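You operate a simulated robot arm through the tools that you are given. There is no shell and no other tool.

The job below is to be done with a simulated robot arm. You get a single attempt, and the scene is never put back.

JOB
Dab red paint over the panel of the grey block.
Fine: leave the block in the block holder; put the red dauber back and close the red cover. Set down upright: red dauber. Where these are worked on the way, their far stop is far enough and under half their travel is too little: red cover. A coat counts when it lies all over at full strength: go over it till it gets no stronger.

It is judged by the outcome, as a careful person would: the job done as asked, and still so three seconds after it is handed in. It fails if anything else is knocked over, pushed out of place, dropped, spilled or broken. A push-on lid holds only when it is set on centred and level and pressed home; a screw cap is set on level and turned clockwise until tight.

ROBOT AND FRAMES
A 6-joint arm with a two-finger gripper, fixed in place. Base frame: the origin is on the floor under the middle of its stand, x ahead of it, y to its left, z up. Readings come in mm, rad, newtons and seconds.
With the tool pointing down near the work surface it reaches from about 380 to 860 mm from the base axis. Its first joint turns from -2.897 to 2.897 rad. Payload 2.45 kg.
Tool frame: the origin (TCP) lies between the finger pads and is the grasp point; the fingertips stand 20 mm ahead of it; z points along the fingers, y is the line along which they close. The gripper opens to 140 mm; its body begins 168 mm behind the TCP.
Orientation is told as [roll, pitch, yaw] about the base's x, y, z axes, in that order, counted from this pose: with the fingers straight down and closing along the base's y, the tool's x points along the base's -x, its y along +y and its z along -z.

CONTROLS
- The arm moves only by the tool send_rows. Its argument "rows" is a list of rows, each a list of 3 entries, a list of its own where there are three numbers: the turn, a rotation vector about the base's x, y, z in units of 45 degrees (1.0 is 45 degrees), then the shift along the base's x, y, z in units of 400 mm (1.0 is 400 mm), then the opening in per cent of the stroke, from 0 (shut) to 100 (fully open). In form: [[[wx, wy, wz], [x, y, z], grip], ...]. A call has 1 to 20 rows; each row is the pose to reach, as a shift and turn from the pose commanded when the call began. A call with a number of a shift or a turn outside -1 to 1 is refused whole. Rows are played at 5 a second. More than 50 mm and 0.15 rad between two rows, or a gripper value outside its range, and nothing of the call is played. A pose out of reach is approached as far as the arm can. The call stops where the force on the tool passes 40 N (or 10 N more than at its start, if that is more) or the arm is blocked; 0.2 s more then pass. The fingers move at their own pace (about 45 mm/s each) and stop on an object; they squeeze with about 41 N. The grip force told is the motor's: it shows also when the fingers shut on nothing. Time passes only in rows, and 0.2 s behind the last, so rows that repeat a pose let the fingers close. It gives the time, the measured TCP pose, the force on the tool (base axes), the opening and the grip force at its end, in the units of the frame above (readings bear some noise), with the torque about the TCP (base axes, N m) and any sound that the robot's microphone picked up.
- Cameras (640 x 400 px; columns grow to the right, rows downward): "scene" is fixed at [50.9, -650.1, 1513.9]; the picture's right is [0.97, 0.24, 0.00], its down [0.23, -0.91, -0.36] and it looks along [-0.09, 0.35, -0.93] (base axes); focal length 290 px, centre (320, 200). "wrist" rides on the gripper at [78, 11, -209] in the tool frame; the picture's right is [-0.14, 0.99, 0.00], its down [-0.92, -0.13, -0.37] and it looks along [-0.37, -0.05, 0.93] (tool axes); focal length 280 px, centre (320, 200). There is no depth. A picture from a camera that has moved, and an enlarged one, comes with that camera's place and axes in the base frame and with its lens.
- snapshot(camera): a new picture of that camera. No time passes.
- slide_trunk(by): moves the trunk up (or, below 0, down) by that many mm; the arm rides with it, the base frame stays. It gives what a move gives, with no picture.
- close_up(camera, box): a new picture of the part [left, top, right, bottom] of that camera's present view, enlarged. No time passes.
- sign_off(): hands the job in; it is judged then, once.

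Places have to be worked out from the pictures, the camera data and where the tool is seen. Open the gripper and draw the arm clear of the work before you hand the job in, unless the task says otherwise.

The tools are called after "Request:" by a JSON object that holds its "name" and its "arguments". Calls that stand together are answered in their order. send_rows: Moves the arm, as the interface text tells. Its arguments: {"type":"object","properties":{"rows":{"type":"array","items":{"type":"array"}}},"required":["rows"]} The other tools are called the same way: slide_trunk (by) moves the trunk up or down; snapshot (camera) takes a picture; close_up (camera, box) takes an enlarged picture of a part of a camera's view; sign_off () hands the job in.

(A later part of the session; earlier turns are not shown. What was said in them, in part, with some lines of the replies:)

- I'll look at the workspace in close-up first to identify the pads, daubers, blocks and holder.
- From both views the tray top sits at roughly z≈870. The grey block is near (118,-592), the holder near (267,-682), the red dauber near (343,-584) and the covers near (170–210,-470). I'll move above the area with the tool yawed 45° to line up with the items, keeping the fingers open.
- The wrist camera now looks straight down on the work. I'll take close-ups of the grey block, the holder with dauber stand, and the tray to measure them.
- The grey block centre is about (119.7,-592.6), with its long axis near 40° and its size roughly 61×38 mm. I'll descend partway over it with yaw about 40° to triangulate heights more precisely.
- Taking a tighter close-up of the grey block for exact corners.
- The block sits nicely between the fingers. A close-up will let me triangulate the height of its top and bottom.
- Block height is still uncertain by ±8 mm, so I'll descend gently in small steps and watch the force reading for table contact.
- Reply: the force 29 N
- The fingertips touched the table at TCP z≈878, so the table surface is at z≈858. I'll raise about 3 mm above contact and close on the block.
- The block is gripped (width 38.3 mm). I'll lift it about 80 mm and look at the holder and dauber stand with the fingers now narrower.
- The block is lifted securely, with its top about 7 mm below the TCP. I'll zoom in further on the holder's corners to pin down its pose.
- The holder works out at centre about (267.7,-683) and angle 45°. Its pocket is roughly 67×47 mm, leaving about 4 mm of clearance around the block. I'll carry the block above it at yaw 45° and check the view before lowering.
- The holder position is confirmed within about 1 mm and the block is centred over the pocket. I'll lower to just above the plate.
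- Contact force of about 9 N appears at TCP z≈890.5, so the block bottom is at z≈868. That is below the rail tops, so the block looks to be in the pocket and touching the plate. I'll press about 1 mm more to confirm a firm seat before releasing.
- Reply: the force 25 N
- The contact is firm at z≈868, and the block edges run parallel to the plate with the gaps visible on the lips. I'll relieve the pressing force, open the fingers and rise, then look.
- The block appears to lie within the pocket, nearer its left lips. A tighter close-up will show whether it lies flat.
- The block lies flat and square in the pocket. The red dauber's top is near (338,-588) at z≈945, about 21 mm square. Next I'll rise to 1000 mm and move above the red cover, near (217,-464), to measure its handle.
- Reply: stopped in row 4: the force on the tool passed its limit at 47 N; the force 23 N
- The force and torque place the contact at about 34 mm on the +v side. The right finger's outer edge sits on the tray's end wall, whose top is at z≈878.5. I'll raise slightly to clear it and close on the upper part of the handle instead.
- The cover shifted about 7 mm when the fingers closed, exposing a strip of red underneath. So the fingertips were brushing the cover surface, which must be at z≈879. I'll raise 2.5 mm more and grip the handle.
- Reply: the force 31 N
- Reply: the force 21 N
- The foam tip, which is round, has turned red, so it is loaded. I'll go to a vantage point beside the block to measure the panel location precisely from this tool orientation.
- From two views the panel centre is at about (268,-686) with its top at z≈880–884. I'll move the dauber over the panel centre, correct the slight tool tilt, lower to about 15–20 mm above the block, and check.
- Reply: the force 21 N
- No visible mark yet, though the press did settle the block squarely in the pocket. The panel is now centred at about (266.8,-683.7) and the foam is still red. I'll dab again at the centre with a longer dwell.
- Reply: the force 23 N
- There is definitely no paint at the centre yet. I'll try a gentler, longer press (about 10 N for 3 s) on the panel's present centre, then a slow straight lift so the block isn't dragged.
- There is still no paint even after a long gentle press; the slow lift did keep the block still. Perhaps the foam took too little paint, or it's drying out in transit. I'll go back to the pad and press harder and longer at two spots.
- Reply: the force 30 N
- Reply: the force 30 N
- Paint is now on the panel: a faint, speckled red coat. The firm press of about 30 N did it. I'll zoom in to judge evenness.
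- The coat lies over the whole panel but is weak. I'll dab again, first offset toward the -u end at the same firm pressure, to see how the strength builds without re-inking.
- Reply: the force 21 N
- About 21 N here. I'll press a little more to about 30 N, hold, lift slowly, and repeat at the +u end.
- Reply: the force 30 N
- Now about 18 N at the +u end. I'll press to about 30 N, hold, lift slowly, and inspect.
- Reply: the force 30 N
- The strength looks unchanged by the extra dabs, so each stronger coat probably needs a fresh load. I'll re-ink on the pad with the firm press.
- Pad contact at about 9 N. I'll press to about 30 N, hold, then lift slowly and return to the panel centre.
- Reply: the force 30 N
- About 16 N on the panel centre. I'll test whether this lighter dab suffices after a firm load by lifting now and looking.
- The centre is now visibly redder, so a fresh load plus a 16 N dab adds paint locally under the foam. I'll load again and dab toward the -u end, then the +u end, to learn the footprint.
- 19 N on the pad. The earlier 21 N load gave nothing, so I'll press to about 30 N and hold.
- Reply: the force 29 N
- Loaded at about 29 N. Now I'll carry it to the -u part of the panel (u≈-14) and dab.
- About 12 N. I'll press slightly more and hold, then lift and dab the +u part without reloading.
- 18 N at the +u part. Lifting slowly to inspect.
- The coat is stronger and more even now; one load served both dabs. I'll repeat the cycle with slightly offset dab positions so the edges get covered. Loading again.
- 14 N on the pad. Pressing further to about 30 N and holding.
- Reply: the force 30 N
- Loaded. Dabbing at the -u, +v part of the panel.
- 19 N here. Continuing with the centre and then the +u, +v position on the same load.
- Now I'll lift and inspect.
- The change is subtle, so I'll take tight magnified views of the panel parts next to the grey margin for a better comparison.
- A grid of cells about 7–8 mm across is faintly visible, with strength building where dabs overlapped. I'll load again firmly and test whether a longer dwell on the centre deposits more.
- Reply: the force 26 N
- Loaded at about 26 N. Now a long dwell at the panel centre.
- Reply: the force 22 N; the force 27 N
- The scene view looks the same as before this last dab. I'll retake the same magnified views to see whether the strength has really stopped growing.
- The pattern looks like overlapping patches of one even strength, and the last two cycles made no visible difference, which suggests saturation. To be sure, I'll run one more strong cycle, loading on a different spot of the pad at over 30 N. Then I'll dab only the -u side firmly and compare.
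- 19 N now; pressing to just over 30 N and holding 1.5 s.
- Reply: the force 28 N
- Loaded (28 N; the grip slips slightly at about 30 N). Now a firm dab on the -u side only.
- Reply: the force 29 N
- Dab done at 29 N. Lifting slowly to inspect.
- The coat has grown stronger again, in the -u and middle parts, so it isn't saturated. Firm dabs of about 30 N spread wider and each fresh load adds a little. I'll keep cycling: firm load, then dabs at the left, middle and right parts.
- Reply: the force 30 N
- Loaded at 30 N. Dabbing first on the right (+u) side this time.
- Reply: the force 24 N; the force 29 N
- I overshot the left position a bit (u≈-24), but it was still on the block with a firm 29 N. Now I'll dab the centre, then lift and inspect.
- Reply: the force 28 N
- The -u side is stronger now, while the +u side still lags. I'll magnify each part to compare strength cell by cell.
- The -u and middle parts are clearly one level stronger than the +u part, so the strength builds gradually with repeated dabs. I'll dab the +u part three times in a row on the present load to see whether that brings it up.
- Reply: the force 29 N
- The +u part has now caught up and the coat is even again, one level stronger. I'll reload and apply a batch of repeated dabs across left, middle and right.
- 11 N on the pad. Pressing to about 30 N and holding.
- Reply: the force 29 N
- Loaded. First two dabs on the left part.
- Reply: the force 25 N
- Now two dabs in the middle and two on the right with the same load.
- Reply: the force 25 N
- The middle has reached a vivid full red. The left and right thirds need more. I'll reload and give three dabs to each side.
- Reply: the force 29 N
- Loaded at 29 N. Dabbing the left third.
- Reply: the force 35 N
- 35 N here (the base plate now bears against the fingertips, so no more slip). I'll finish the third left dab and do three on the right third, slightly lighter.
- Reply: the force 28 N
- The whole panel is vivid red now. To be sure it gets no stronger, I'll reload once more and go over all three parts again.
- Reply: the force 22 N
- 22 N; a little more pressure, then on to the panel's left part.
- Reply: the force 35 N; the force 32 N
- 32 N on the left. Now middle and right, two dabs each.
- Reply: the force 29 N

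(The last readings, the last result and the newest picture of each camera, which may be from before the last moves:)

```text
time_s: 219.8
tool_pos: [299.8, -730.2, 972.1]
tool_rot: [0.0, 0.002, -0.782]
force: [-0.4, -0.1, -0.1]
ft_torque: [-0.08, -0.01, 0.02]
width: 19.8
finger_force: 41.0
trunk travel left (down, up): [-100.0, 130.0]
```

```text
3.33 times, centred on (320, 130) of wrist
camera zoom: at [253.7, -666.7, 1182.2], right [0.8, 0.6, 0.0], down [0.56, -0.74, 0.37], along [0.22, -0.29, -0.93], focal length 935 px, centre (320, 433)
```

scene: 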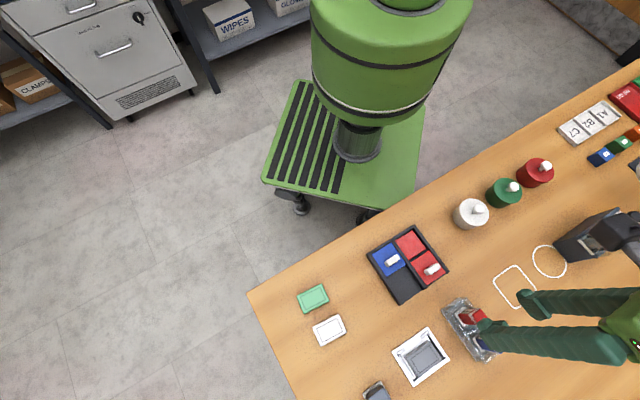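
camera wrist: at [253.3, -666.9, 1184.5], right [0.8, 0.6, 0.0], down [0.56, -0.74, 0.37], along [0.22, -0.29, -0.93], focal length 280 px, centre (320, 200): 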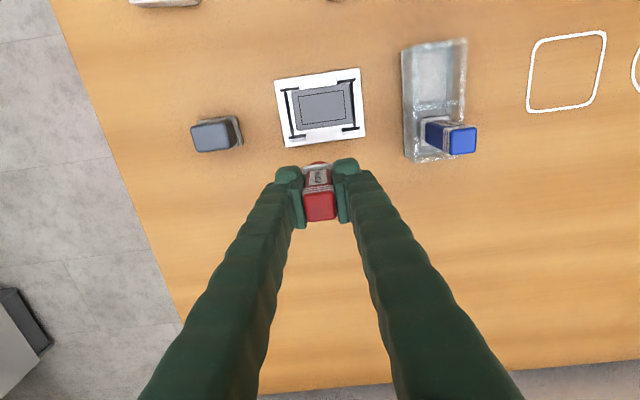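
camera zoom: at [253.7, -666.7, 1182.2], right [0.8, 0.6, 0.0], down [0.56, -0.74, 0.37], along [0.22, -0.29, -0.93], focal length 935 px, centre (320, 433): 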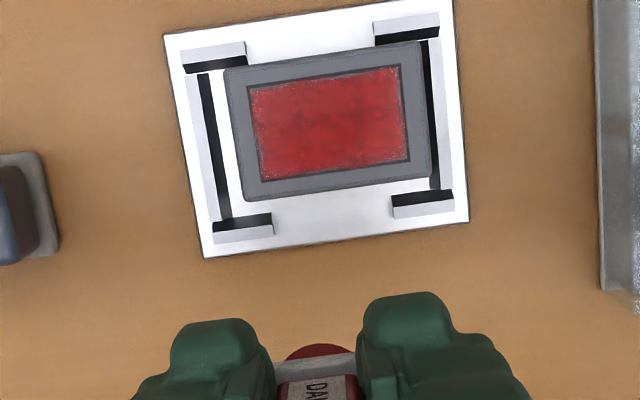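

The coat is even and vivid, and this pass changed nothing visible. For certainty I'll do one more loaded batch with four dabs per part, then compare again.

Request:
{"name": "send_rows", "arguments": {"rows": [[[0, 0, 0], [-0.015, 0.05, 0.04], 8], [[0, 0, 0], [-0.05, 0.15, 0.06], 8], [[0, 0, 0], [-0.085, 0.26, 0.06], 8], [[0, 0, 0], [-0.12, 0.37, 0.06], 8], [[0, 0, 0], [-0.16, 0.48, 0.06], 8], [[0, 0, 0], [-0.195, 0.59, 0.06], 8], [[0, 0, 0], [-0.2178, 0.6605, 0.05], 8], [[0, 0, 0], [-0.2178, 0.6605, -0.03], 8], [[0, 0, 0], [-0.2178, 0.6605, -0.09], 8], [[0, 0, 0], [-0.2178, 0.6605, -0.124], 8], [[0, 0, 0], [-0.2178, 0.6605, -0.136], 8], [[0, 0, 0], [-0.2178, 0.6605, -0.142], 8], [[0, 0, 0], [-0.2178, 0.6605, -0.1455], 8], [[0, 0, 0], [-0.2178, 0.6605, -0.148], 8], [[0, 0, 0], [-0.2178, 0.6605, -0.1498], 8], [[0, 0, 0], [-0.2178, 0.6605, -0.1503], 8], [[0, 0, 0], [-0.2178, 0.6605, -0.1503], 8], [[0, 0, 0], [-0.2178, 0.6605, -0.1503], 8], [[0, 0, 0], [-0.2178, 0.6605, -0.1503], 8]]}}

Request:
{"name": "send_rows", "arguments": {"rows": [[[0, 0, 0], [0, 0, 0.003], 8], [[0, 0, 0], [0, 0, 0.02], 8], [[0, 0, 0], [0, 0, 0.07], 8], [[0, 0, 0], [0, 0, 0.14], 8], [[0, 0, 0], [0.02, -0.11, 0.165], 8], [[0, 0, 0], [0.045, -0.22, 0.165], 8], [[0, 0, 0], [0.065, -0.33, 0.165], 8], [[0, 0, 0], [0.085, -0.445, 0.165], 8], [[0, 0, 0], [0.1048, -0.5618, 0.165], 8], [[0, 0, 0], [0.1048, -0.5618, 0.11], 8], [[0, 0, 0], [0.1048, -0.5618, 0.06], 8], [[0, 0, 0], [0.1048, -0.5618, 0.036], 8], [[0, 0, 0], [0.1048, -0.5618, 0.029], 8], [[0, 0, 0], [0.1048, -0.5618, 0.0245], 8], [[0, 0, 0], [0.1048, -0.5618, 0.0215], 8], [[0, 0, 0], [0.1048, -0.5618, 0.0205], 8], [[0, 0, 0], [0.1048, -0.5618, 0.029], 8], [[0, 0, 0], [0.1048, -0.5618, 0.0225], 8], [[0, 0, 0], [0.1048, -0.5618, 0.0205], 8], [[0, 0, 0], [0.1048, -0.5618, 0.0205], 8]]}}

```text
time_s: 223.8
tool_pos: [212.7, -464.6, 912.7]
tool_rot: [-0.002, 0.0, -0.784]
force: [0.0, 0.6, 29.2]
ft_torque: [-0.02, -0.11, 0.0]
width: 20.1
finger_force: 40.7
trunk travel left (down, up): [-100.0, 130.0]
```

```text
time_s: 228.0
tool_pos: [253.8, -689.6, 922.3]
tool_rot: [-0.002, -0.002, -0.782]
force: [0.6, -1.3, 27.5]
ft_torque: [-0.14, -0.07, 0.05]
width: 20.1
finger_force: 40.6
trunk travel left (down, up): [-100.0, 130.0]
```

Two left dabs done. Two more left, then the middle.

Request:
{"name": "send_rows", "arguments": {"rows": [[[0, 0, 0], [0, 0, 0.008], 8], [[0, 0, 0], [0, 0, 0.002], 8], [[0, 0, 0], [0, 0, 0], 8], [[0, 0, 0], [0, 0, 0.008], 8], [[0, 0, 0], [0, 0, 0.002], 8], [[0, 0, 0], [0, 0, 0], 8], [[0, 0, 0], [0, 0, 0.004], 8], [[0, 0, 0], [0, 0, 0.011], 8], [[0, 0, 0], [0.0265, 0.0265, 0.011], 8], [[0, 0, 0], [0.0265, 0.0265, 0.011], 8], [[0, 0, 0], [0.0265, 0.0265, 0.003], 8], [[0, 0, 0], [0.0265, 0.0265, 0], 8], [[0, 0, 0], [0.0265, 0.0265, 0.008], 8], [[0, 0, 0], [0.0265, 0.0265, 0.002], 8], [[0, 0, 0], [0.0265, 0.0265, 0], 8], [[0, 0, 0], [0.0265, 0.0265, 0.008], 8], [[0, 0, 0], [0.0265, 0.0265, 0.002], 8], [[0, 0, 0], [0.0265, 0.0265, 0], 8], [[0, 0, 0], [0.0265, 0.0265, 0], 8]]}}

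Request:
{"name": "send_rows", "arguments": {"rows": [[[0, 0, 0], [0, 0, 0.004], 8], [[0, 0, 0], [0, 0, 0.011], 8], [[0, 0, 0], [0.0265, 0.0265, 0.011], 8], [[0, 0, 0], [0.0265, 0.0265, 0.011], 8], [[0, 0, 0], [0.0265, 0.0265, 0.003], 8], [[0, 0, 0], [0.0265, 0.0265, 0], 8], [[0, 0, 0], [0.0265, 0.0265, 0.008], 8], [[0, 0, 0], [0.0265, 0.0265, 0.002], 8], [[0, 0, 0], [0.0265, 0.0265, 0], 8], [[0, 0, 0], [0.0265, 0.0265, 0.008], 8], [[0, 0, 0], [0.0265, 0.0265, 0.002], 8], [[0, 0, 0], [0.0265, 0.0265, 0], 8], [[0, 0, 0], [0.0265, 0.0265, 0.008], 8], [[0, 0, 0], [0.0265, 0.0265, 0.002], 8], [[0, 0, 0], [0.0265, 0.0265, 0], 8], [[0, 0, 0], [0.0265, 0.0265, 0], 8]]}}

Request:
{"name": "send_rows", "arguments": {"rows": [[[0, 0, 0], [0, 0, 0.0025], 8], [[0, 0, 0], [0, 0, 0.006], 8], [[0, 0, 0], [0, 0, 0.015], 8], [[0, 0, 0], [0, 0, 0.04], 8], [[0, 0, 0], [0, 0, 0.13], 8], [[0, 0, 0], [0.03, -0.075, 0.13], 8], [[0, 0, 0], [0.06, -0.152, 0.13], 8], [[0, 0, 0], [0.06, -0.152, 0.13], 8]]}}

Request:
{"name": "close_up", "arguments": {"camera": "wrist", "box": [298, 88, 346, 122]}}

Request:
{"name": "close_up", "arguments": {"camera": "scene", "box": [400, 335, 445, 375]}}

```text
time_s: 232.0
tool_pos: [264.9, -678.4, 923.1]
tool_rot: [-0.003, -0.003, -0.783]
force: [0.9, 1.1, 27.5]
ft_torque: [-0.03, -0.12, 0.03]
width: 20.0
finger_force: 40.8
trunk travel left (down, up): [-100.0, 130.0]
```

```text
time_s: 235.4
tool_pos: [275.6, -667.8, 921.7]
tool_rot: [0.001, -0.001, -0.782]
force: [1.1, -0.7, 26.5]
ft_torque: [-0.08, -0.09, 0.02]
width: 19.9
finger_force: 41.2
trunk travel left (down, up): [-100.0, 130.0]
```

```text
time_s: 237.2
tool_pos: [299.4, -728.8, 974.0]
tool_rot: [0.0, 0.001, -0.784]
force: [-0.1, 0.0, 0.3]
ft_torque: [-0.04, -0.03, -0.01]
width: 20.0
finger_force: 41.3
trunk travel left (down, up): [-100.0, 130.0]
```

```text
11.76 times, centred on (322, 105) of wrist
camera zoom: at [253.0, -666.0, 1181.9], right [0.8, 0.6, 0.0], down [0.56, -0.74, 0.37], along [0.22, -0.29, -0.93], focal length 3299 px, centre (296, 1318)
```

zoom: 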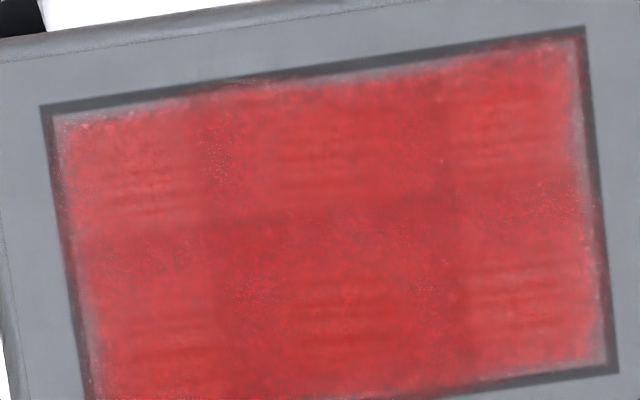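

```text
10.00 times, centred on (422, 355) of scene
camera zoom: at [50.9, -650.1, 1513.9], right [0.97, 0.24, 0.0], down [0.23, -0.91, -0.36], along [-0.09, 0.35, -0.93], focal length 2898 px, centre (-705, -1350)
```

zoom: 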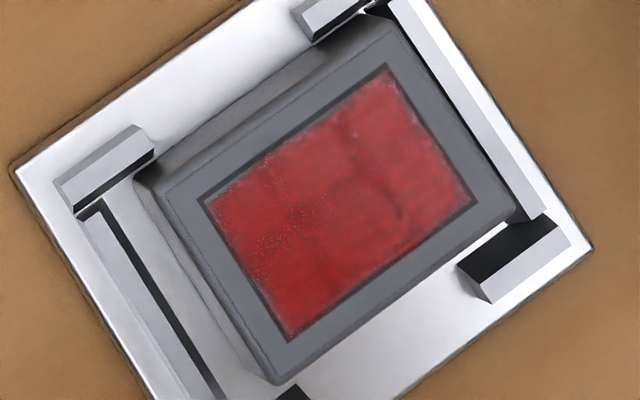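

Two more full passes made no difference, so the coat is at full strength and even. The dauber has slid about 18 mm up in the grip, which would put the fingertips down at the stand's rim. So first I'll stand it lightly on the red pad, re-grip it higher, and then return it.

Request:
{"name": "send_rows", "arguments": {"rows": [[[0, 0, 0], [-0.015, 0.05, 0.04], 8], [[0, 0, 0], [-0.05, 0.15, 0.06], 8], [[0, 0, 0], [-0.085, 0.26, 0.06], 8], [[0, 0, 0], [-0.12, 0.37, 0.06], 8], [[0, 0, 0], [-0.16, 0.48, 0.06], 8], [[0, 0, 0], [-0.195, 0.59, 0.06], 8], [[0, 0, 0], [-0.2178, 0.6605, 0.05], 8], [[0, 0, 0], [-0.2178, 0.6605, -0.03], 8], [[0, 0, 0], [-0.2178, 0.6605, -0.09], 8], [[0, 0, 0], [-0.2178, 0.6605, -0.124], 8], [[0, 0, 0], [-0.2178, 0.6605, -0.136], 8], [[0, 0, 0], [-0.2178, 0.6605, -0.142], 8], [[0, 0, 0], [-0.2178, 0.6605, -0.144], 8], [[0, 0, 0], [-0.2178, 0.6605, -0.1455], 8], [[0, 0, 0], [-0.2178, 0.6605, -0.1465], 8], [[0, 0, 0], [-0.2178, 0.6605, -0.1465], 8]]}}

Request:
{"name": "close_up", "arguments": {"camera": "wrist", "box": [240, 100, 400, 220]}}

```text
time_s: 240.6
tool_pos: [212.3, -464.3, 913.1]
tool_rot: [0.001, 0.002, -0.785]
force: [-0.7, 1.9, 4.9]
ft_torque: [0.0, 0.04, -0.01]
width: 19.7
finger_force: 41.3
trunk travel left (down, up): [-100.0, 130.0]
```

```text
3.33 times, centred on (320, 160) of wrist
camera zoom: at [166.0, -402.7, 1122.5], right [0.8, 0.6, 0.0], down [0.56, -0.74, 0.37], along [0.22, -0.29, -0.93], focal length 935 px, centre (320, 333)
```

zoom: 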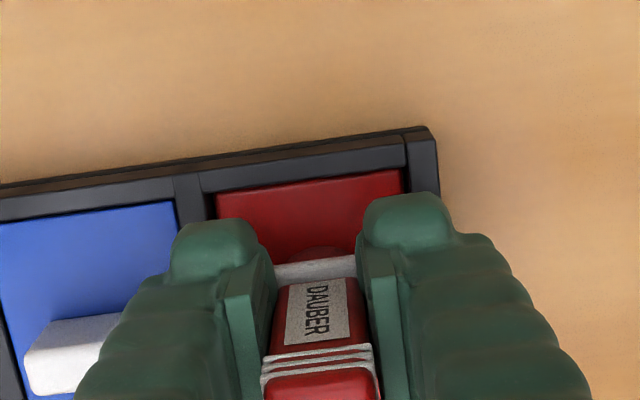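

Light 5 N contact, so the dauber is standing on the pad. I'll open just slightly, raise 18 mm around it, and re-grip.

Request:
{"name": "send_rows", "arguments": {"rows": [[[0, 0, 0], [0, 0, 0.001], 8], [[0, 0, 0], [0, 0, 0.001], 16], [[0, 0, 0], [0, 0, 0.001], 19], [[0, 0, 0], [0, 0, 0.001], 19]]}}

Request:
{"name": "close_up", "arguments": {"camera": "wrist", "box": [240, 100, 400, 220]}}

```text
time_s: 241.6
tool_pos: [213.5, -465.1, 913.5]
tool_rot: [0.002, 0.003, -0.784]
force: [-0.3, 0.0, 0.1]
ft_torque: [-0.03, -0.01, -0.03]
width: 26.7
finger_force: 0.1
trunk travel left (down, up): [-100.0, 130.0]
```

```text
3.33 times, centred on (320, 160) of wrist
camera zoom: at [166.3, -403.0, 1122.6], right [0.8, 0.6, 0.0], down [0.56, -0.74, 0.37], along [0.22, -0.29, -0.93], focal length 935 px, centre (320, 333)
```

zoom: 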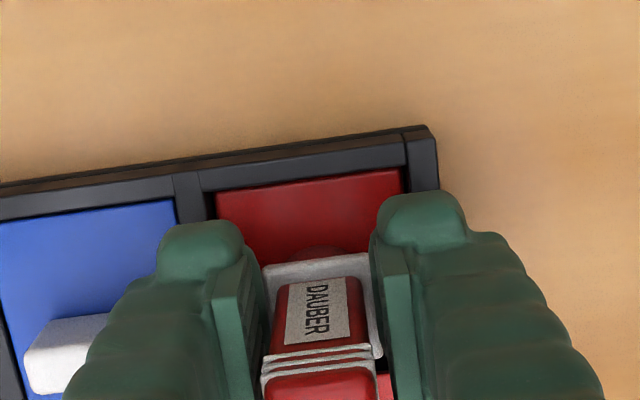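

The dauber stands upright on its own. Raising the gripper 18 mm and closing again.

Request:
{"name": "send_rows", "arguments": {"rows": [[[0, 0, 0], [0, 0, 0.008], 19], [[0, 0, 0], [0, 0, 0.02], 19], [[0, 0, 0], [0, 0, 0.034], 19], [[0, 0, 0], [0, 0, 0.045], 19], [[0, 0, 0], [0, 0, 0.045], 19], [[0, 0, 0], [0, 0, 0.045], 12], [[0, 0, 0], [0, 0, 0.045], 8], [[0, 0, 0], [0, 0, 0.045], 8], [[0, 0, 0], [0, 0, 0.045], 8]]}}

Request:
{"name": "close_up", "arguments": {"camera": "wrist", "box": [240, 100, 400, 220]}}

```text
time_s: 243.6
tool_pos: [212.0, -465.7, 931.6]
tool_rot: [-0.001, 0.002, -0.782]
force: [-0.1, -0.2, -0.2]
ft_torque: [0.01, 0.0, -0.03]
width: 19.8
finger_force: 41.2
trunk travel left (down, up): [-100.0, 130.0]
```

```text
3.33 times, centred on (320, 160) of wrist
camera zoom: at [166.5, -402.9, 1140.5], right [0.8, 0.6, 0.0], down [0.56, -0.74, 0.37], along [0.22, -0.29, -0.93], focal length 935 px, centre (320, 333)
```

zoom: 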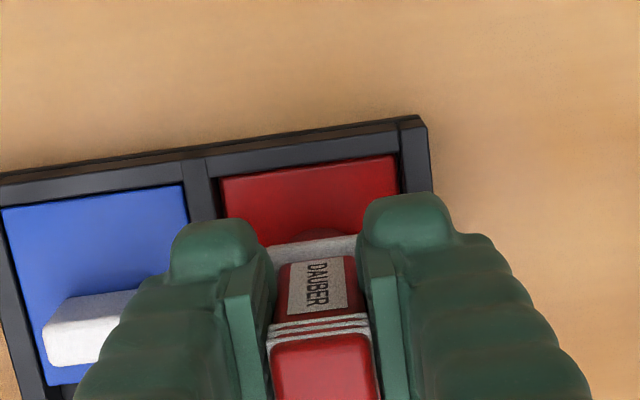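

Re-gripped at 19.8 mm. The picture suggests the dauber has shifted several mm along the pads, toward -v, during all the pressing. I'll measure its offset from the TCP now.

Request:
{"name": "close_up", "arguments": {"camera": "wrist", "box": [270, 140, 370, 215]}}

```text
5.33 times, centred on (320, 178) of wrist
camera zoom: at [166.5, -402.9, 1140.5], right [0.8, 0.6, 0.0], down [0.56, -0.74, 0.37], along [0.22, -0.29, -0.93], focal length 1495 px, centre (320, 320)
```

zoom: 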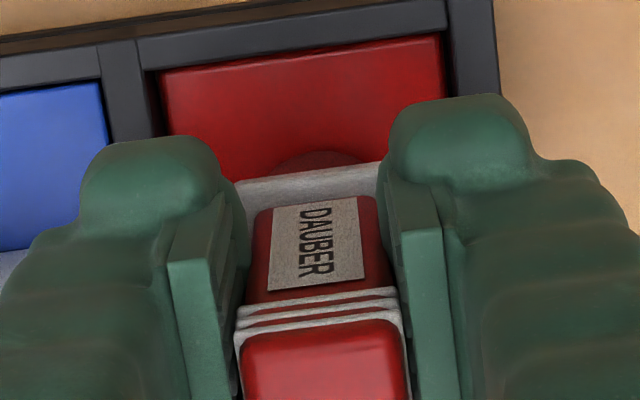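

Request:
{"name": "close_up", "arguments": {"camera": "wrist", "box": [270, 170, 370, 245]}}

```text
5.33 times, centred on (320, 208) of wrist
camera zoom: at [166.5, -402.9, 1140.5], right [0.8, 0.6, 0.0], down [0.56, -0.74, 0.37], along [0.22, -0.29, -0.93], focal length 1495 px, centre (320, 160)
```

zoom: 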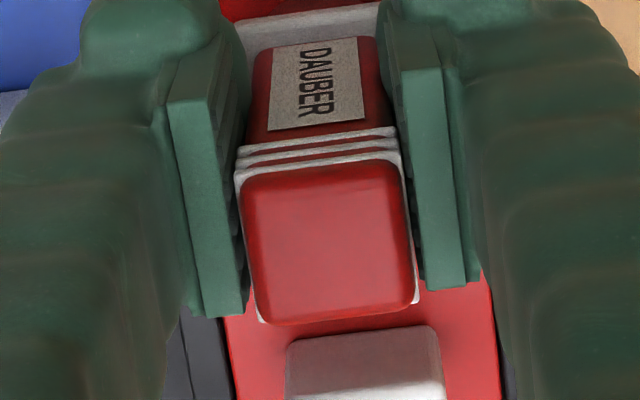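

Geometry from the foam and cap shows the dauber axis is about 7.5 mm toward -v from the TCP. Since it's standing on the pad, I'll open slightly, shift the gripper 7.5 mm along -v to re-centre, and grip again.

Request:
{"name": "send_rows", "arguments": {"rows": [[[0, 0, 0], [0, 0, 0], 14], [[0, 0, 0], [0, 0, 0], 19], [[0, 0, 0], [0, 0, 0], 19], [[0, 0, 0], [0.0065, -0.0065, 0], 19], [[0, 0, 0], [0.0133, -0.0133, 0], 19], [[0, 0, 0], [0.0133, -0.0133, 0], 19]]}}

Request:
{"name": "close_up", "arguments": {"camera": "wrist", "box": [260, 130, 380, 220]}}

```text
time_s: 245.0
tool_pos: [217.9, -469.9, 932.7]
tool_rot: [0.0, 0.0, -0.784]
force: [-1.4, 0.7, -0.8]
ft_torque: [0.02, 0.01, 0.01]
width: 26.7
finger_force: 0.1
trunk travel left (down, up): [-100.0, 130.0]
```

```text
4.44 times, centred on (320, 175) of wrist
camera zoom: at [171.7, -408.2, 1140.7], right [0.8, 0.6, 0.0], down [0.56, -0.74, 0.37], along [0.22, -0.29, -0.93], focal length 1246 px, centre (320, 311)
```

zoom: 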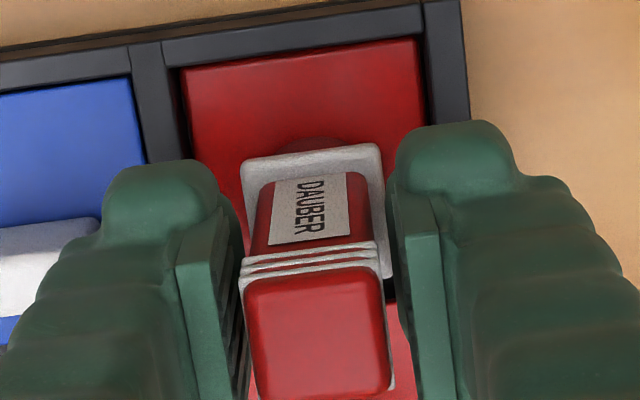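

All the image references match the original grasp again. I'll grip, lift, and carry the dauber above its stand.

Request:
{"name": "send_rows", "arguments": {"rows": [[[0, 0, 0], [0, 0, 0], 12], [[0, 0, 0], [0, 0, 0], 8], [[0, 0, 0], [0, 0, 0], 8], [[0, 0, 0], [0, 0, 0], 8], [[0, 0, 0], [0, 0, 0.01], 8], [[0, 0, 0], [0, 0, 0.05], 8], [[0, 0, 0], [0, 0, 0.12], 8], [[0, 0, 0], [0, 0, 0.2], 8], [[0, 0, 0], [0.05, -0.05, 0.228], 8], [[0, 0, 0], [0.12, -0.12, 0.228], 8], [[0, 0, 0], [0.19, -0.19, 0.228], 8], [[0, 0, 0], [0.25, -0.255, 0.228], 8], [[0, 0, 0], [0.2958, -0.2998, 0.228], 8], [[0, 0, 0], [0.2958, -0.2998, 0.228], 8]]}}

Request:
{"name": "close_up", "arguments": {"camera": "wrist", "box": [240, 100, 400, 220]}}

Request:
{"name": "close_up", "arguments": {"camera": "scene", "box": [420, 270, 580, 390]}}

```text
time_s: 248.0
tool_pos: [336.7, -590.2, 1023.2]
tool_rot: [0.002, 0.002, -0.785]
force: [-0.6, -0.3, -0.5]
ft_torque: [0.0, 0.02, 0.0]
width: 20.0
finger_force: 41.4
trunk travel left (down, up): [-100.0, 130.0]
```

```text
3.33 times, centred on (320, 160) of wrist
camera zoom: at [290.2, -527.7, 1231.9], right [0.8, 0.6, 0.0], down [0.56, -0.74, 0.37], along [0.22, -0.29, -0.93], focal length 935 px, centre (320, 333)
```

zoom: 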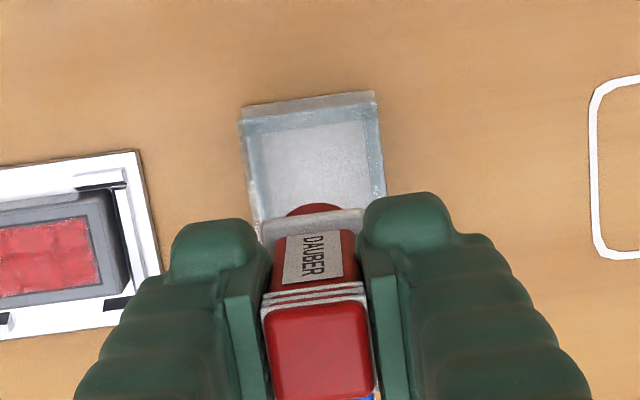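

```text
3.33 times, centred on (500, 330) of scene
camera zoom: at [50.9, -650.1, 1513.9], right [0.97, 0.24, 0.0], down [0.23, -0.91, -0.36], along [-0.09, 0.35, -0.93], focal length 966 px, centre (-280, -233)
```

zoom: 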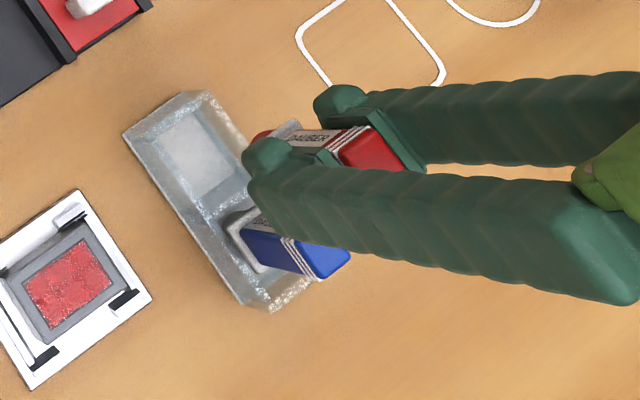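

The pose matches where it was originally lifted. I'll lower it into the stand, slowing near the bottom.

Request:
{"name": "send_rows", "arguments": {"rows": [[[0, 0, 0], [0, 0, -0.06], 8], [[0, 0, 0], [0, 0, -0.13], 8], [[0, 0, 0], [0, 0, -0.19], 8], [[0, 0, 0], [0, 0, -0.22], 8], [[0, 0, 0], [0, 0, -0.235], 8], [[0, 0, 0], [0, 0, -0.24], 8], [[0, 0, 0], [0, 0, -0.24], 8]]}}

Request:
{"name": "close_up", "arguments": {"camera": "wrist", "box": [240, 110, 400, 230]}}

```text
time_s: 249.6
tool_pos: [336.9, -589.4, 926.1]
tool_rot: [0.002, 0.004, -0.784]
force: [0.2, 0.0, 0.2]
ft_torque: [-0.04, -0.01, 0.02]
width: 19.7
finger_force: 41.0
trunk travel left (down, up): [-100.0, 130.0]
```

```text
3.33 times, centred on (320, 170) of wrist
camera zoom: at [289.7, -527.9, 1135.9], right [0.8, 0.6, 0.0], down [0.56, -0.74, 0.37], along [0.22, -0.29, -0.93], focal length 935 px, centre (320, 300)
```

zoom: 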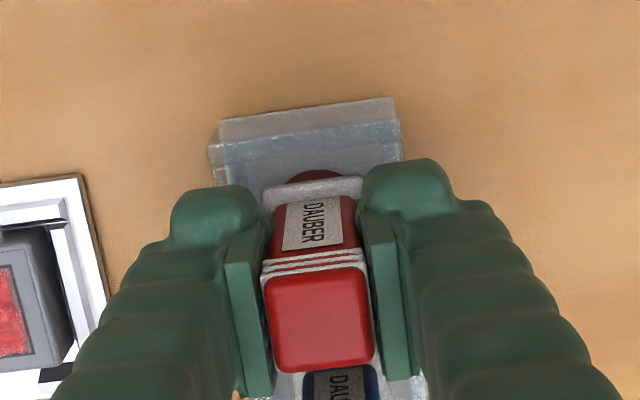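

No contact yet at 928, and the view matches the original grasp. Lowering in 1 mm steps to touch down.

Request:
{"name": "send_rows", "arguments": {"rows": [[[0, 0, 0], [0, 0, -0.0025], 8], [[0, 0, 0], [0, 0, -0.005], 8], [[0, 0, 0], [0, 0, -0.0075], 8], [[0, 0, 0], [0, 0, -0.0095], 8], [[0, 0, 0], [0, 0, -0.0095], 8]]}}

```text
time_s: 250.8
tool_pos: [336.3, -590.3, 924.7]
tool_rot: [0.003, 0.005, -0.785]
force: [0.2, -0.3, 0.5]
ft_torque: [0.0, -0.01, -0.01]
width: 19.9
finger_force: 40.6
trunk travel left (down, up): [-100.0, 130.0]
```

Still free at 924.7; a bit further.

Request:
{"name": "send_rows", "arguments": {"rows": [[[0, 0, 0], [0, 0, -0.0015], 8], [[0, 0, 0], [0, 0, -0.003], 8], [[0, 0, 0], [0, 0, -0.0045], 8], [[0, 0, 0], [0, 0, -0.0045], 8]]}}

```text
time_s: 251.8
tool_pos: [336.7, -590.0, 923.4]
tool_rot: [0.001, 0.001, -0.784]
force: [-1.1, 1.7, 6.3]
ft_torque: [0.02, 0.09, 0.05]
width: 19.7
finger_force: 41.0
trunk travel left (down, up): [-100.0, 130.0]
```

Touchdown at 6 N, at nearly the same height it was taken from. I'll release gently, open wider, and rise straight up.

Request:
{"name": "send_rows", "arguments": {"rows": [[[0, 0, 0], [0, 0, 0.001], 8], [[0, 0, 0], [0, 0, 0.001], 18], [[0, 0, 0], [0, 0, 0.001], 30], [[0, 0, 0], [0, 0, 0.001], 38], [[0, 0, 0], [0, 0, 0.001], 38]]}}

Request:
{"name": "close_up", "arguments": {"camera": "wrist", "box": [240, 110, 400, 230]}}

```text
time_s: 253.0
tool_pos: [336.4, -589.9, 923.2]
tool_rot: [0.001, 0.002, -0.785]
force: [0.1, -0.1, 0.7]
ft_torque: [0.01, 0.0, 0.03]
width: 53.3
finger_force: 0.0
trunk travel left (down, up): [-100.0, 130.0]
```

```text
3.33 times, centred on (320, 170) of wrist
camera zoom: at [289.9, -527.9, 1130.9], right [0.8, 0.6, 0.0], down [0.56, -0.74, 0.37], along [0.22, -0.29, -0.93], focal length 935 px, centre (320, 300)
```

zoom: 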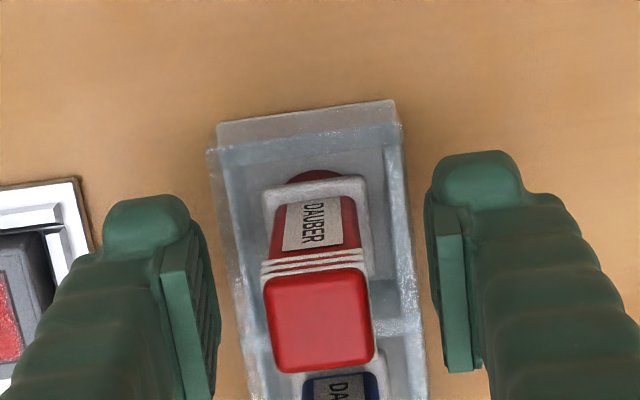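

The red dauber stands upright in its place. I'll rise clear and verify from above.

Request:
{"name": "send_rows", "arguments": {"rows": [[[0, 0, 0], [0, 0, 0.03], 38], [[0, 0, 0], [0, 0, 0.08], 38], [[0, 0, 0], [0, 0, 0.15], 38], [[0, 0, 0], [0, 0, 0.22], 38], [[0, 0, 0], [0, 0, 0.3], 38]]}}

Request:
{"name": "snapshot", "arguments": {"camera": "wrist"}}

Request:
{"name": "close_up", "arguments": {"camera": "wrist", "box": [280, 110, 370, 220]}}

```text
time_s: 254.2
tool_pos: [335.9, -590.3, 1042.7]
tool_rot: [0.0, 0.002, -0.783]
force: [-0.7, 0.0, -0.2]
ft_torque: [0.01, 0.02, 0.01]
width: 53.2
finger_force: 0.1
trunk travel left (down, up): [-100.0, 130.0]
```

```text
taken
camera wrist: at [289.4, -527.8, 1251.3], right [0.8, 0.6, 0.0], down [0.56, -0.74, 0.37], along [0.22, -0.29, -0.93], focal length 280 px, centre (320, 200)
```

wrist: 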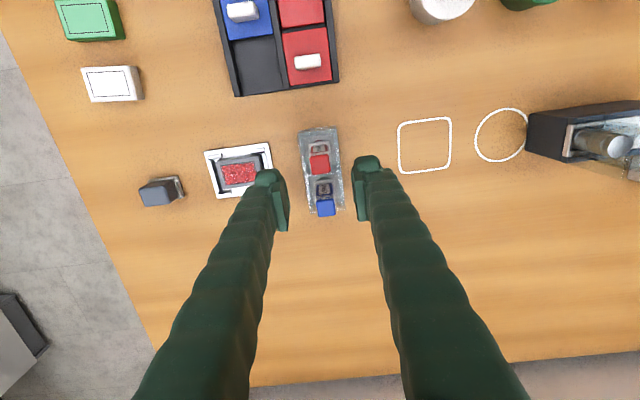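

```text
3.64 times, centred on (325, 165) of wrist
camera zoom: at [289.4, -527.8, 1251.3], right [0.8, 0.6, 0.0], down [0.56, -0.74, 0.37], along [0.22, -0.29, -0.93], focal length 1020 px, centre (302, 327)
```

zoom: 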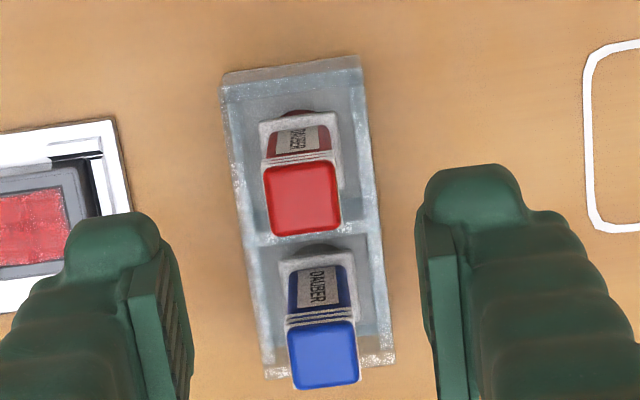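

Both daubers stand upright in their stand. Next I'll close the red cover, turning the tool back to yaw +45° on the way to above its handle.

Request:
{"name": "send_rows", "arguments": {"rows": [[[0, 0, 0.16], [-0.015, 0.016, 0], 38], [[0, 0, 0.33], [-0.03, 0.032, 0], 30], [[0, 0, 0.5], [-0.045, 0.048, 0], 25], [[0, 0, 0.67], [-0.06, 0.064, 0], 20], [[0, 0, 0.84], [-0.075, 0.08, 0], 20], [[0, 0, 1.0], [-0.0885, 0.096, 0], 20], [[0, 0, 1.0], [-0.0885, 0.096, 0], 20]]}}

Request:
{"name": "send_rows", "arguments": {"rows": [[[0, 0, 0.16], [-0.015, 0.016, -0.02], 20], [[0, 0, 0.33], [-0.03, 0.032, -0.04], 20], [[0, 0, 0.5], [-0.045, 0.048, -0.06], 20], [[0, 0, 0.67], [-0.06, 0.064, -0.08], 20], [[0, 0, 0.84], [-0.075, 0.08, -0.1], 20], [[0, 0, 0.999], [-0.0885, 0.096, -0.11], 20], [[0, 0, 0.999], [-0.0885, 0.096, -0.11], 20]]}}

Request:
{"name": "snapshot", "arguments": {"camera": "wrist"}}

Request:
{"name": "close_up", "arguments": {"camera": "wrist", "box": [240, 80, 440, 220]}}

```text
time_s: 255.8
tool_pos: [300.9, -551.7, 1041.3]
tool_rot: [0.003, 0.002, 0.004]
force: [0.4, -0.6, 0.7]
ft_torque: [0.04, 0.03, 0.02]
width: 27.6
finger_force: 0.1
trunk travel left (down, up): [-100.0, 130.0]
```

```text
time_s: 257.4
tool_pos: [264.8, -514.3, 997.2]
tool_rot: [0.0, 0.004, 0.786]
force: [0.3, -0.2, 0.0]
ft_torque: [0.0, 0.03, -0.01]
width: 27.8
finger_force: 0.2
trunk travel left (down, up): [-100.0, 130.0]
```

```text
taken
camera wrist: at [204.5, -561.3, 1206.9], right [-0.6, 0.8, 0.0], down [0.74, 0.56, 0.37], along [0.29, 0.22, -0.93], focal length 280 px, centre (320, 200)
```

wrist: 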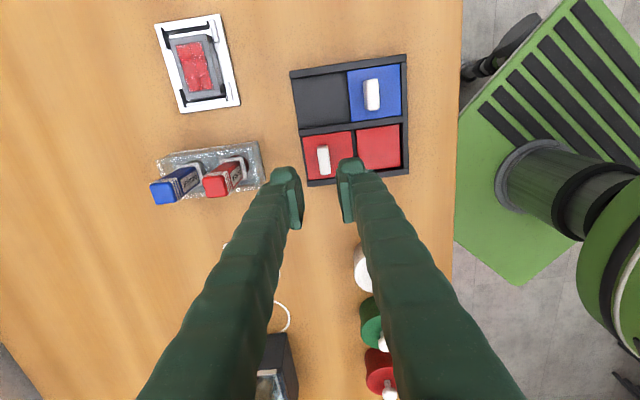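

```text
2.86 times, centred on (340, 150) of wrist
camera zoom: at [204.5, -561.3, 1206.9], right [-0.6, 0.8, 0.0], down [0.74, 0.56, 0.37], along [0.29, 0.22, -0.93], focal length 801 px, centre (263, 343)
```

zoom: 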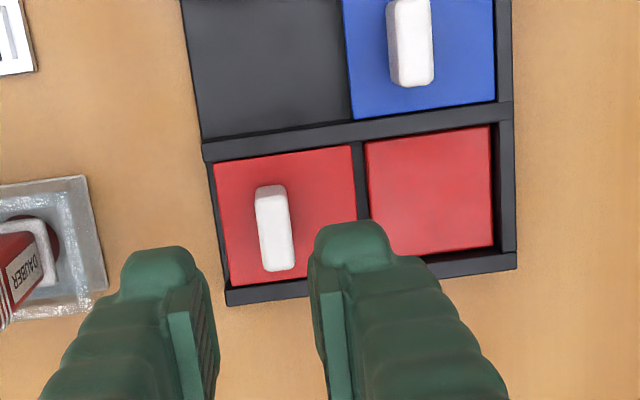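

The handle sits about 4–5 mm toward +v from the tool centre. I'll adjust, open to 36 mm, and lower to z≈925 to check.

Request:
{"name": "send_rows", "arguments": {"rows": [[[0, 0, 0], [-0.008, 0.008, -0.04], 26], [[0, 0, 0], [-0.008, 0.008, -0.1], 26], [[0, 0, 0], [-0.008, 0.008, -0.15], 26], [[0, 0, 0], [-0.008, 0.008, -0.185], 26], [[0, 0, 0], [-0.008, 0.008, -0.185], 26]]}}

Request:
{"name": "close_up", "arguments": {"camera": "wrist", "box": [240, 100, 400, 220]}}

```text
time_s: 258.6
tool_pos: [261.4, -510.1, 924.4]
tool_rot: [0.003, 0.004, 0.786]
force: [0.9, 1.3, -0.1]
ft_torque: [0.0, 0.03, -0.01]
width: 36.3
finger_force: 0.0
trunk travel left (down, up): [-100.0, 130.0]
```

```text
3.33 times, centred on (320, 160) of wrist
camera zoom: at [200.4, -558.2, 1132.3], right [-0.6, 0.8, 0.0], down [0.74, 0.56, 0.37], along [0.29, 0.22, -0.93], focal length 935 px, centre (320, 333)
```

zoom: 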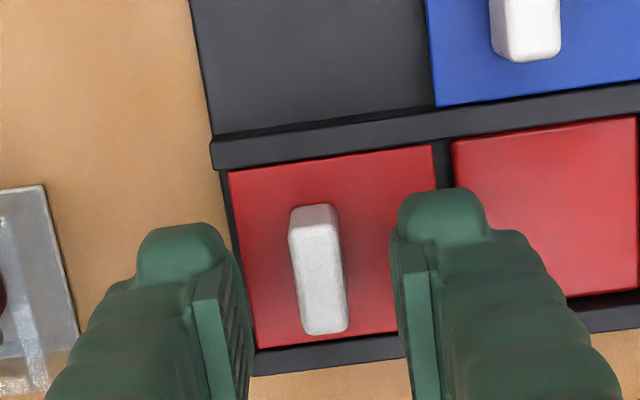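

The handle is now well centred, matching the earlier approach. Lowering to grip height (just above the cover surface) and closing.

Request:
{"name": "send_rows", "arguments": {"rows": [[[0, 0, 0], [0, 0, -0.03], 26], [[0, 0, 0], [0, 0, -0.048], 26], [[0, 0, 0], [0, 0, -0.0545], 26], [[0, 0, 0], [0, 0, -0.0545], 26]]}}

```text
time_s: 259.6
tool_pos: [262.0, -510.2, 902.5]
tool_rot: [0.002, 0.004, 0.785]
force: [-0.8, -0.7, 0.0]
ft_torque: [-0.01, -0.02, 0.0]
width: 36.3
finger_force: 0.0
trunk travel left (down, up): [-100.0, 130.0]
```

No contact with the cover. Closing on the handle.

Request:
{"name": "send_rows", "arguments": {"rows": [[[0, 0, 0], [0, 0, 0], 14], [[0, 0, 0], [0, 0, 0], 5], [[0, 0, 0], [0, 0, 0], 3], [[0, 0, 0], [0, 0, 0], 3]]}}

Request:
{"name": "close_up", "arguments": {"camera": "wrist", "box": [240, 110, 400, 230]}}

```text
time_s: 260.6
tool_pos: [262.6, -510.4, 901.5]
tool_rot: [0.001, 0.004, 0.786]
force: [-0.3, -1.5, -0.5]
ft_torque: [-0.01, 0.01, 0.0]
width: 11.9
finger_force: 38.0
trunk travel left (down, up): [-100.0, 130.0]
```

```text
3.33 times, centred on (320, 170) of wrist
camera zoom: at [200.6, -557.8, 1110.8], right [-0.6, 0.8, 0.0], down [0.74, 0.56, 0.37], along [0.29, 0.22, -0.93], focal length 935 px, centre (320, 300)
```

zoom: 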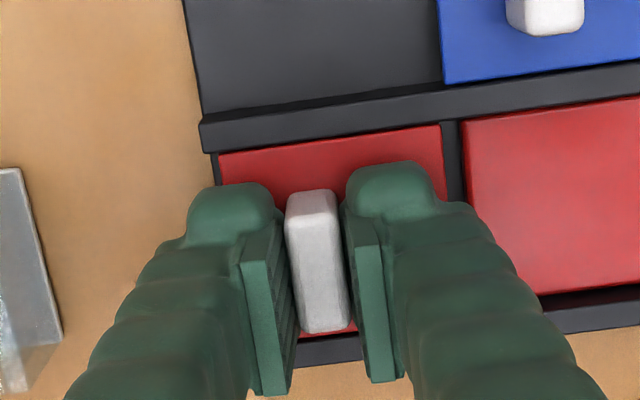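

Handle gripped at 11.9 mm. Sliding the cover back toward closed, 53 mm in small steps.

Request:
{"name": "send_rows", "arguments": {"rows": [[[0, 0, 0], [-0.005, 0.005, 0], 3], [[0, 0, 0], [-0.014, 0.014, 0], 3], [[0, 0, 0], [-0.023, 0.023, 0], 3], [[0, 0, 0], [-0.032, 0.032, 0], 3], [[0, 0, 0], [-0.041, 0.041, 0], 3], [[0, 0, 0], [-0.05, 0.05, 0], 3], [[0, 0, 0], [-0.059, 0.059, 0], 3], [[0, 0, 0], [-0.068, 0.068, 0], 3], [[0, 0, 0], [-0.077, 0.077, 0], 3], [[0, 0, 0], [-0.086, 0.086, 0], 3], [[0, 0, 0], [-0.093, 0.093, 0], 3]]}}

Request:
{"name": "close_up", "arguments": {"camera": "wrist", "box": [240, 110, 400, 230]}}

```text
time_s: 263.0
tool_pos: [223.7, -473.1, 902.1]
tool_rot: [0.002, 0.0, 0.786]
force: [-5.5, -3.2, 1.0]
ft_torque: [-0.21, 0.21, 0.01]
width: 11.7
finger_force: 38.7
trunk travel left (down, up): [-100.0, 130.0]
```

```text
3.33 times, centred on (320, 170) of wrist
camera zoom: at [163.1, -520.3, 1110.8], right [-0.6, 0.8, 0.0], down [0.74, 0.56, 0.37], along [0.29, 0.22, -0.93], focal length 935 px, centre (320, 300)
```

zoom: 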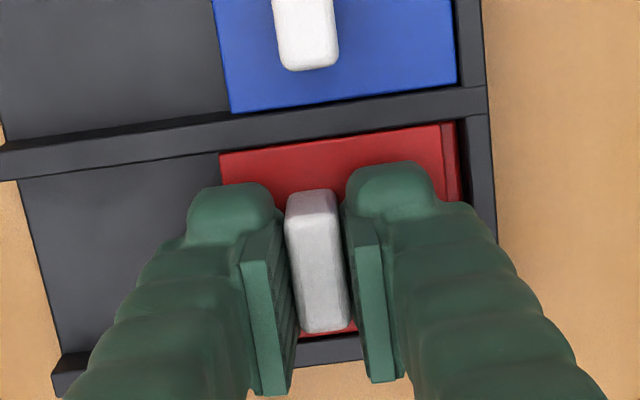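

Nearly closed, with a 3–4 mm strip of pad still visible. Continuing in fine steps to the stop.

Request:
{"name": "send_rows", "arguments": {"rows": [[[0, 0, 0], [-0.0025, 0.0025, 0], 3], [[0, 0, 0], [-0.005, 0.005, 0], 3], [[0, 0, 0], [-0.0075, 0.0075, 0], 3], [[0, 0, 0], [-0.0095, 0.0095, 0], 3], [[0, 0, 0], [-0.011, 0.011, 0], 3]]}}

Request:
{"name": "close_up", "arguments": {"camera": "wrist", "box": [240, 110, 400, 230]}}

```text
time_s: 264.2
tool_pos: [219.8, -469.6, 902.7]
tool_rot: [0.0, 0.003, 0.786]
force: [-2.0, -2.6, 3.4]
ft_torque: [0.09, -0.09, 0.0]
width: 11.9
finger_force: 38.2
trunk travel left (down, up): [-100.0, 130.0]
```

```text
3.33 times, centred on (320, 170) of wrist
camera zoom: at [159.4, -516.4, 1110.8], right [-0.6, 0.8, 0.0], down [0.74, 0.56, 0.37], along [0.29, 0.22, -0.93], focal length 935 px, centre (320, 300)
```

zoom: 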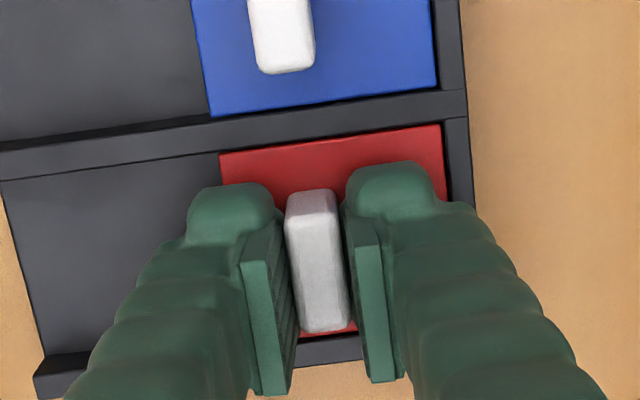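

The strip has gone, but no stop force yet. A couple more millimetres to seat it fully.

Request:
{"name": "send_rows", "arguments": {"rows": [[[0, 0, 0], [-0.002, 0.002, 0], 3], [[0, 0, 0], [-0.004, 0.004, 0], 3], [[0, 0, 0], [-0.006, 0.006, 0], 3], [[0, 0, 0], [-0.006, 0.006, 0], 3]]}}

Request:
{"name": "close_up", "arguments": {"camera": "wrist", "box": [240, 110, 400, 230]}}

```text
time_s: 265.2
tool_pos: [219.8, -469.2, 901.5]
tool_rot: [-0.002, 0.005, 0.786]
force: [19.4, -11.9, 4.1]
ft_torque: [-0.16, -0.14, -0.01]
width: 11.8
finger_force: 38.5
trunk travel left (down, up): [-100.0, 130.0]
```

```text
3.33 times, centred on (320, 170) of wrist
camera zoom: at [158.6, -514.9, 1110.9], right [-0.6, 0.8, 0.0], down [0.74, 0.56, 0.36], along [0.29, 0.22, -0.93], focal length 935 px, centre (320, 300)
```

zoom: 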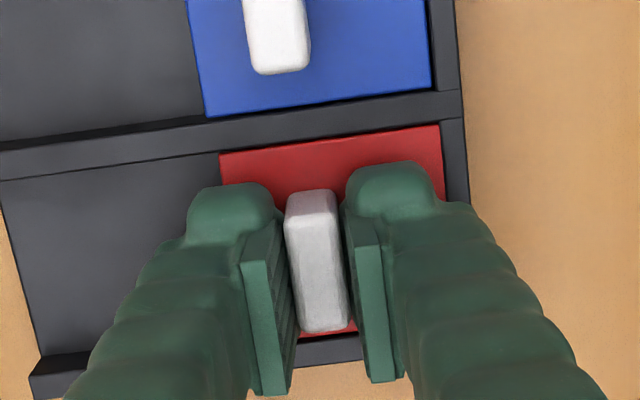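

The stop is reached (23 N opposing), so the cover is fully closed. Easing the load, releasing, and rising straight up.

Request:
{"name": "send_rows", "arguments": {"rows": [[[0, 0, 0], [0.0035, -0.0035, 0], 3], [[0, 0, 0], [0.0035, -0.0035, 0.001], 10], [[0, 0, 0], [0.0035, -0.0035, 0.001], 17], [[0, 0, 0], [0.0035, -0.0035, 0.001], 20], [[0, 0, 0], [0.0035, -0.0035, 0.02], 20], [[0, 0, 0], [0.0035, -0.0035, 0.07], 20], [[0, 0, 0], [0.0035, -0.0035, 0.14], 20], [[0, 0, 0], [0.0035, -0.0035, 0.22], 20]]}}

Request:
{"name": "snapshot", "arguments": {"camera": "wrist"}}

Request:
{"name": "close_up", "arguments": {"camera": "wrist", "box": [220, 60, 380, 200]}}

```text
time_s: 267.0
tool_pos: [219.5, -467.0, 989.9]
tool_rot: [0.002, 0.002, 0.785]
force: [0.0, 0.0, 0.2]
ft_torque: [0.02, 0.0, 0.02]
width: 28.1
finger_force: 0.0
trunk travel left (down, up): [-100.0, 130.0]
```

```text
taken
camera wrist: at [158.1, -514.5, 1198.7], right [-0.6, 0.8, 0.0], down [0.74, 0.56, 0.37], along [0.29, 0.22, -0.93], focal length 280 px, centre (320, 200)
```

wrist: 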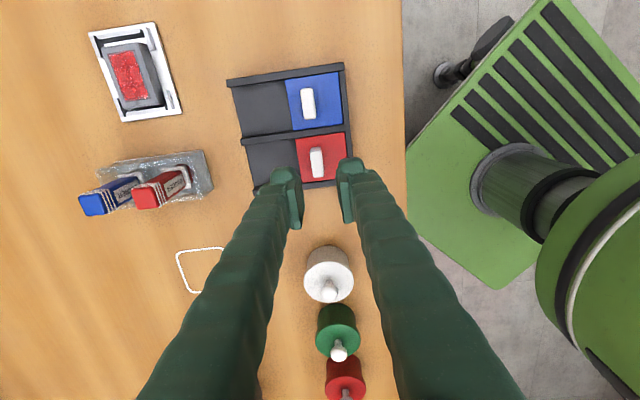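

```text
2.86 times, centred on (300, 130) of wrist
camera zoom: at [158.1, -514.5, 1198.7], right [-0.6, 0.8, 0.0], down [0.74, 0.56, 0.37], along [0.29, 0.22, -0.93], focal length 801 px, centre (377, 400)
```

zoom: 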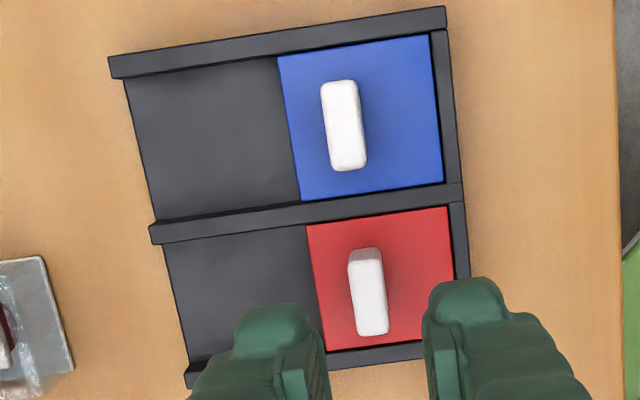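

Both covers are closed alike. Now I'll open the gripper, draw the arm up and away to the start area, and do a final check of the whole scene.

Request:
{"name": "send_rows", "arguments": {"rows": [[[0, 0, 0], [0, 0, 0.06], 40], [[0, 0, 0], [0, 0, 0.14], 60], [[0, 0, 0], [-0.03, 0, 0.22], 80], [[0, 0, 0], [-0.1, 0.01, 0.3], 100], [[0, 0, 0], [-0.18, 0.02, 0.36], 100], [[0, 0, -0.15], [-0.27, 0.03, 0.39], 100], [[0, 0, -0.3], [-0.36, 0.035, 0.39], 100], [[0, 0, -0.45], [-0.45, 0.04, 0.39], 100], [[0, 0, -0.6], [-0.54, 0.045, 0.39], 100], [[0, 0, -0.75], [-0.63, 0.05, 0.39], 100], [[0, 0, -0.9], [-0.71, 0.055, 0.39], 100], [[0, 0, -1.0], [-0.77, 0.06, 0.39], 100], [[0, 0, -1.0], [-0.77, 0.06, 0.39], 100]]}}

Request:
{"name": "snapshot", "arguments": {"camera": "scene"}}

Request:
{"name": "close_up", "arguments": {"camera": "scene", "box": [350, 210, 530, 390]}}

Request:
{"name": "close_up", "arguments": {"camera": "scene", "box": [390, 325, 450, 385]}}

Request:
{"name": "close_up", "arguments": {"camera": "scene", "box": [435, 280, 515, 370]}}

```text
time_s: 269.8
tool_pos: [-88.8, -444.1, 1145.5]
tool_rot: [0.0, 0.004, -0.002]
force: [0.1, 0.2, -0.7]
ft_torque: [-0.01, 0.01, -0.03]
width: 140.0
finger_force: 0.1
trunk travel left (down, up): [-100.0, 130.0]
```

```text
taken
```

scene: 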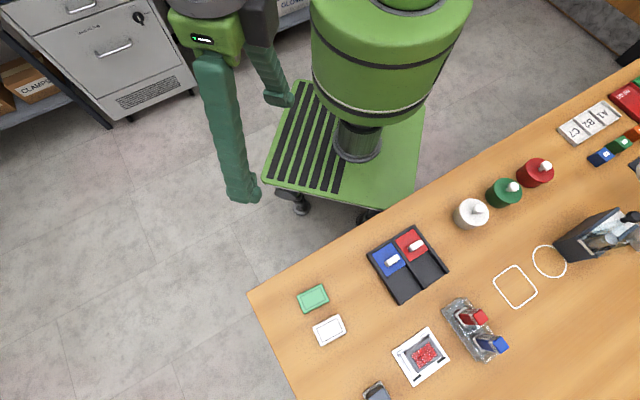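

```text
2.22 times, centred on (440, 300) of scene
camera zoom: at [50.9, -650.1, 1513.9], right [0.97, 0.24, 0.0], down [0.23, -0.91, -0.36], along [-0.09, 0.35, -0.93], focal length 644 px, centre (53, -22)
```

zoom: 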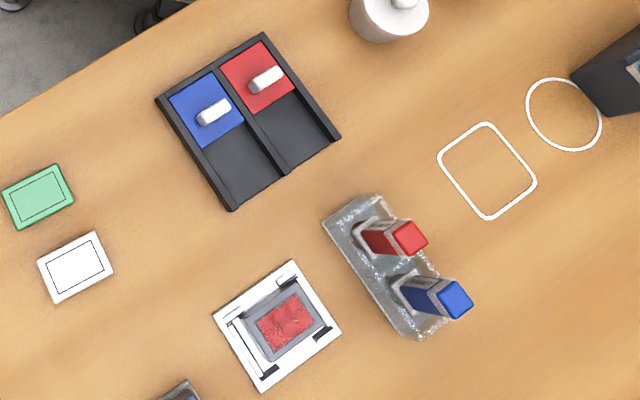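

```text
6.67 times, centred on (420, 355) of scene
camera zoom: at [50.9, -650.1, 1513.9], right [0.97, 0.24, 0.0], down [0.23, -0.91, -0.36], along [-0.09, 0.35, -0.93], focal length 1932 px, centre (-347, -833)
```

zoom: 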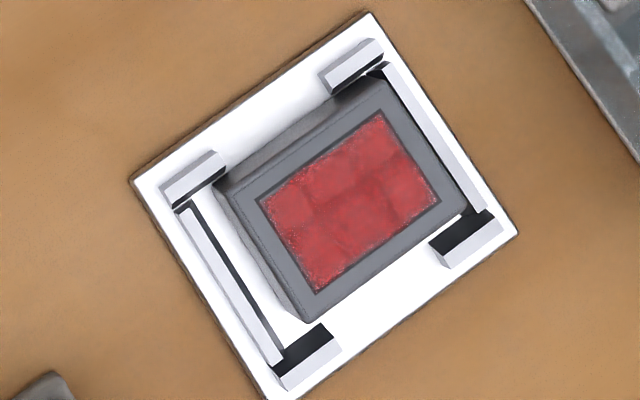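

```text
4.44 times, centred on (475, 325) of scene
camera zoom: at [50.9, -650.1, 1513.9], right [0.97, 0.24, 0.0], down [0.23, -0.91, -0.36], along [-0.09, 0.35, -0.93], focal length 1288 px, centre (-369, -356)
```

zoom: 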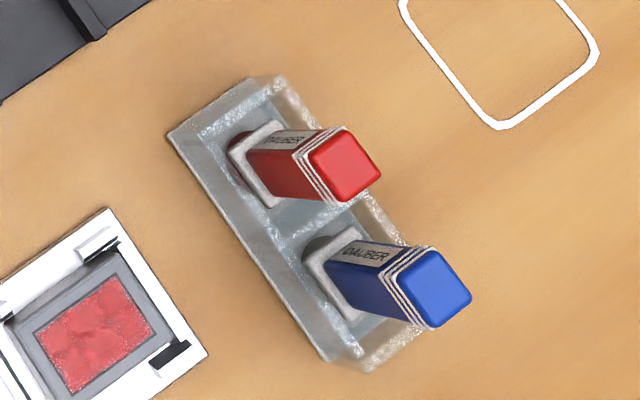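

The panel is evenly covered in full-strength red and the grey block lies flat in the holder. The red dauber stands upright in its stand, the red cover is fully closed, nothing else has moved, and the arm is clear with the gripper open. Handing in the job.

Request:
{"name": "sign_off", "arguments": {}}

```text
The job is handed in.
```

The grey block's panel is painted red all over, and I've handed the job in. No result has come back from the judging yet.

- **Coat:** the whole panel is an even, vivid red. I went over every part in two more loaded passes after it stopped getting stronger, and nothing changed.
- **Block:** it lies flat in the block holder. The first presses nudged it a few millimetres within the pocket, and it stayed put after that.
- **Red dauber:** it is back upright in its place in the stand. It slipped in the grip while pressing, so I stood it briefly on the red pad and re-gripped it before returning it.
- **Red cover:** it was opened to its far stop for inking and is closed again against its stop.

Nothing else on the table was moved or knocked over. The gripper is open and the arm is back near its starting position, clear of the work.
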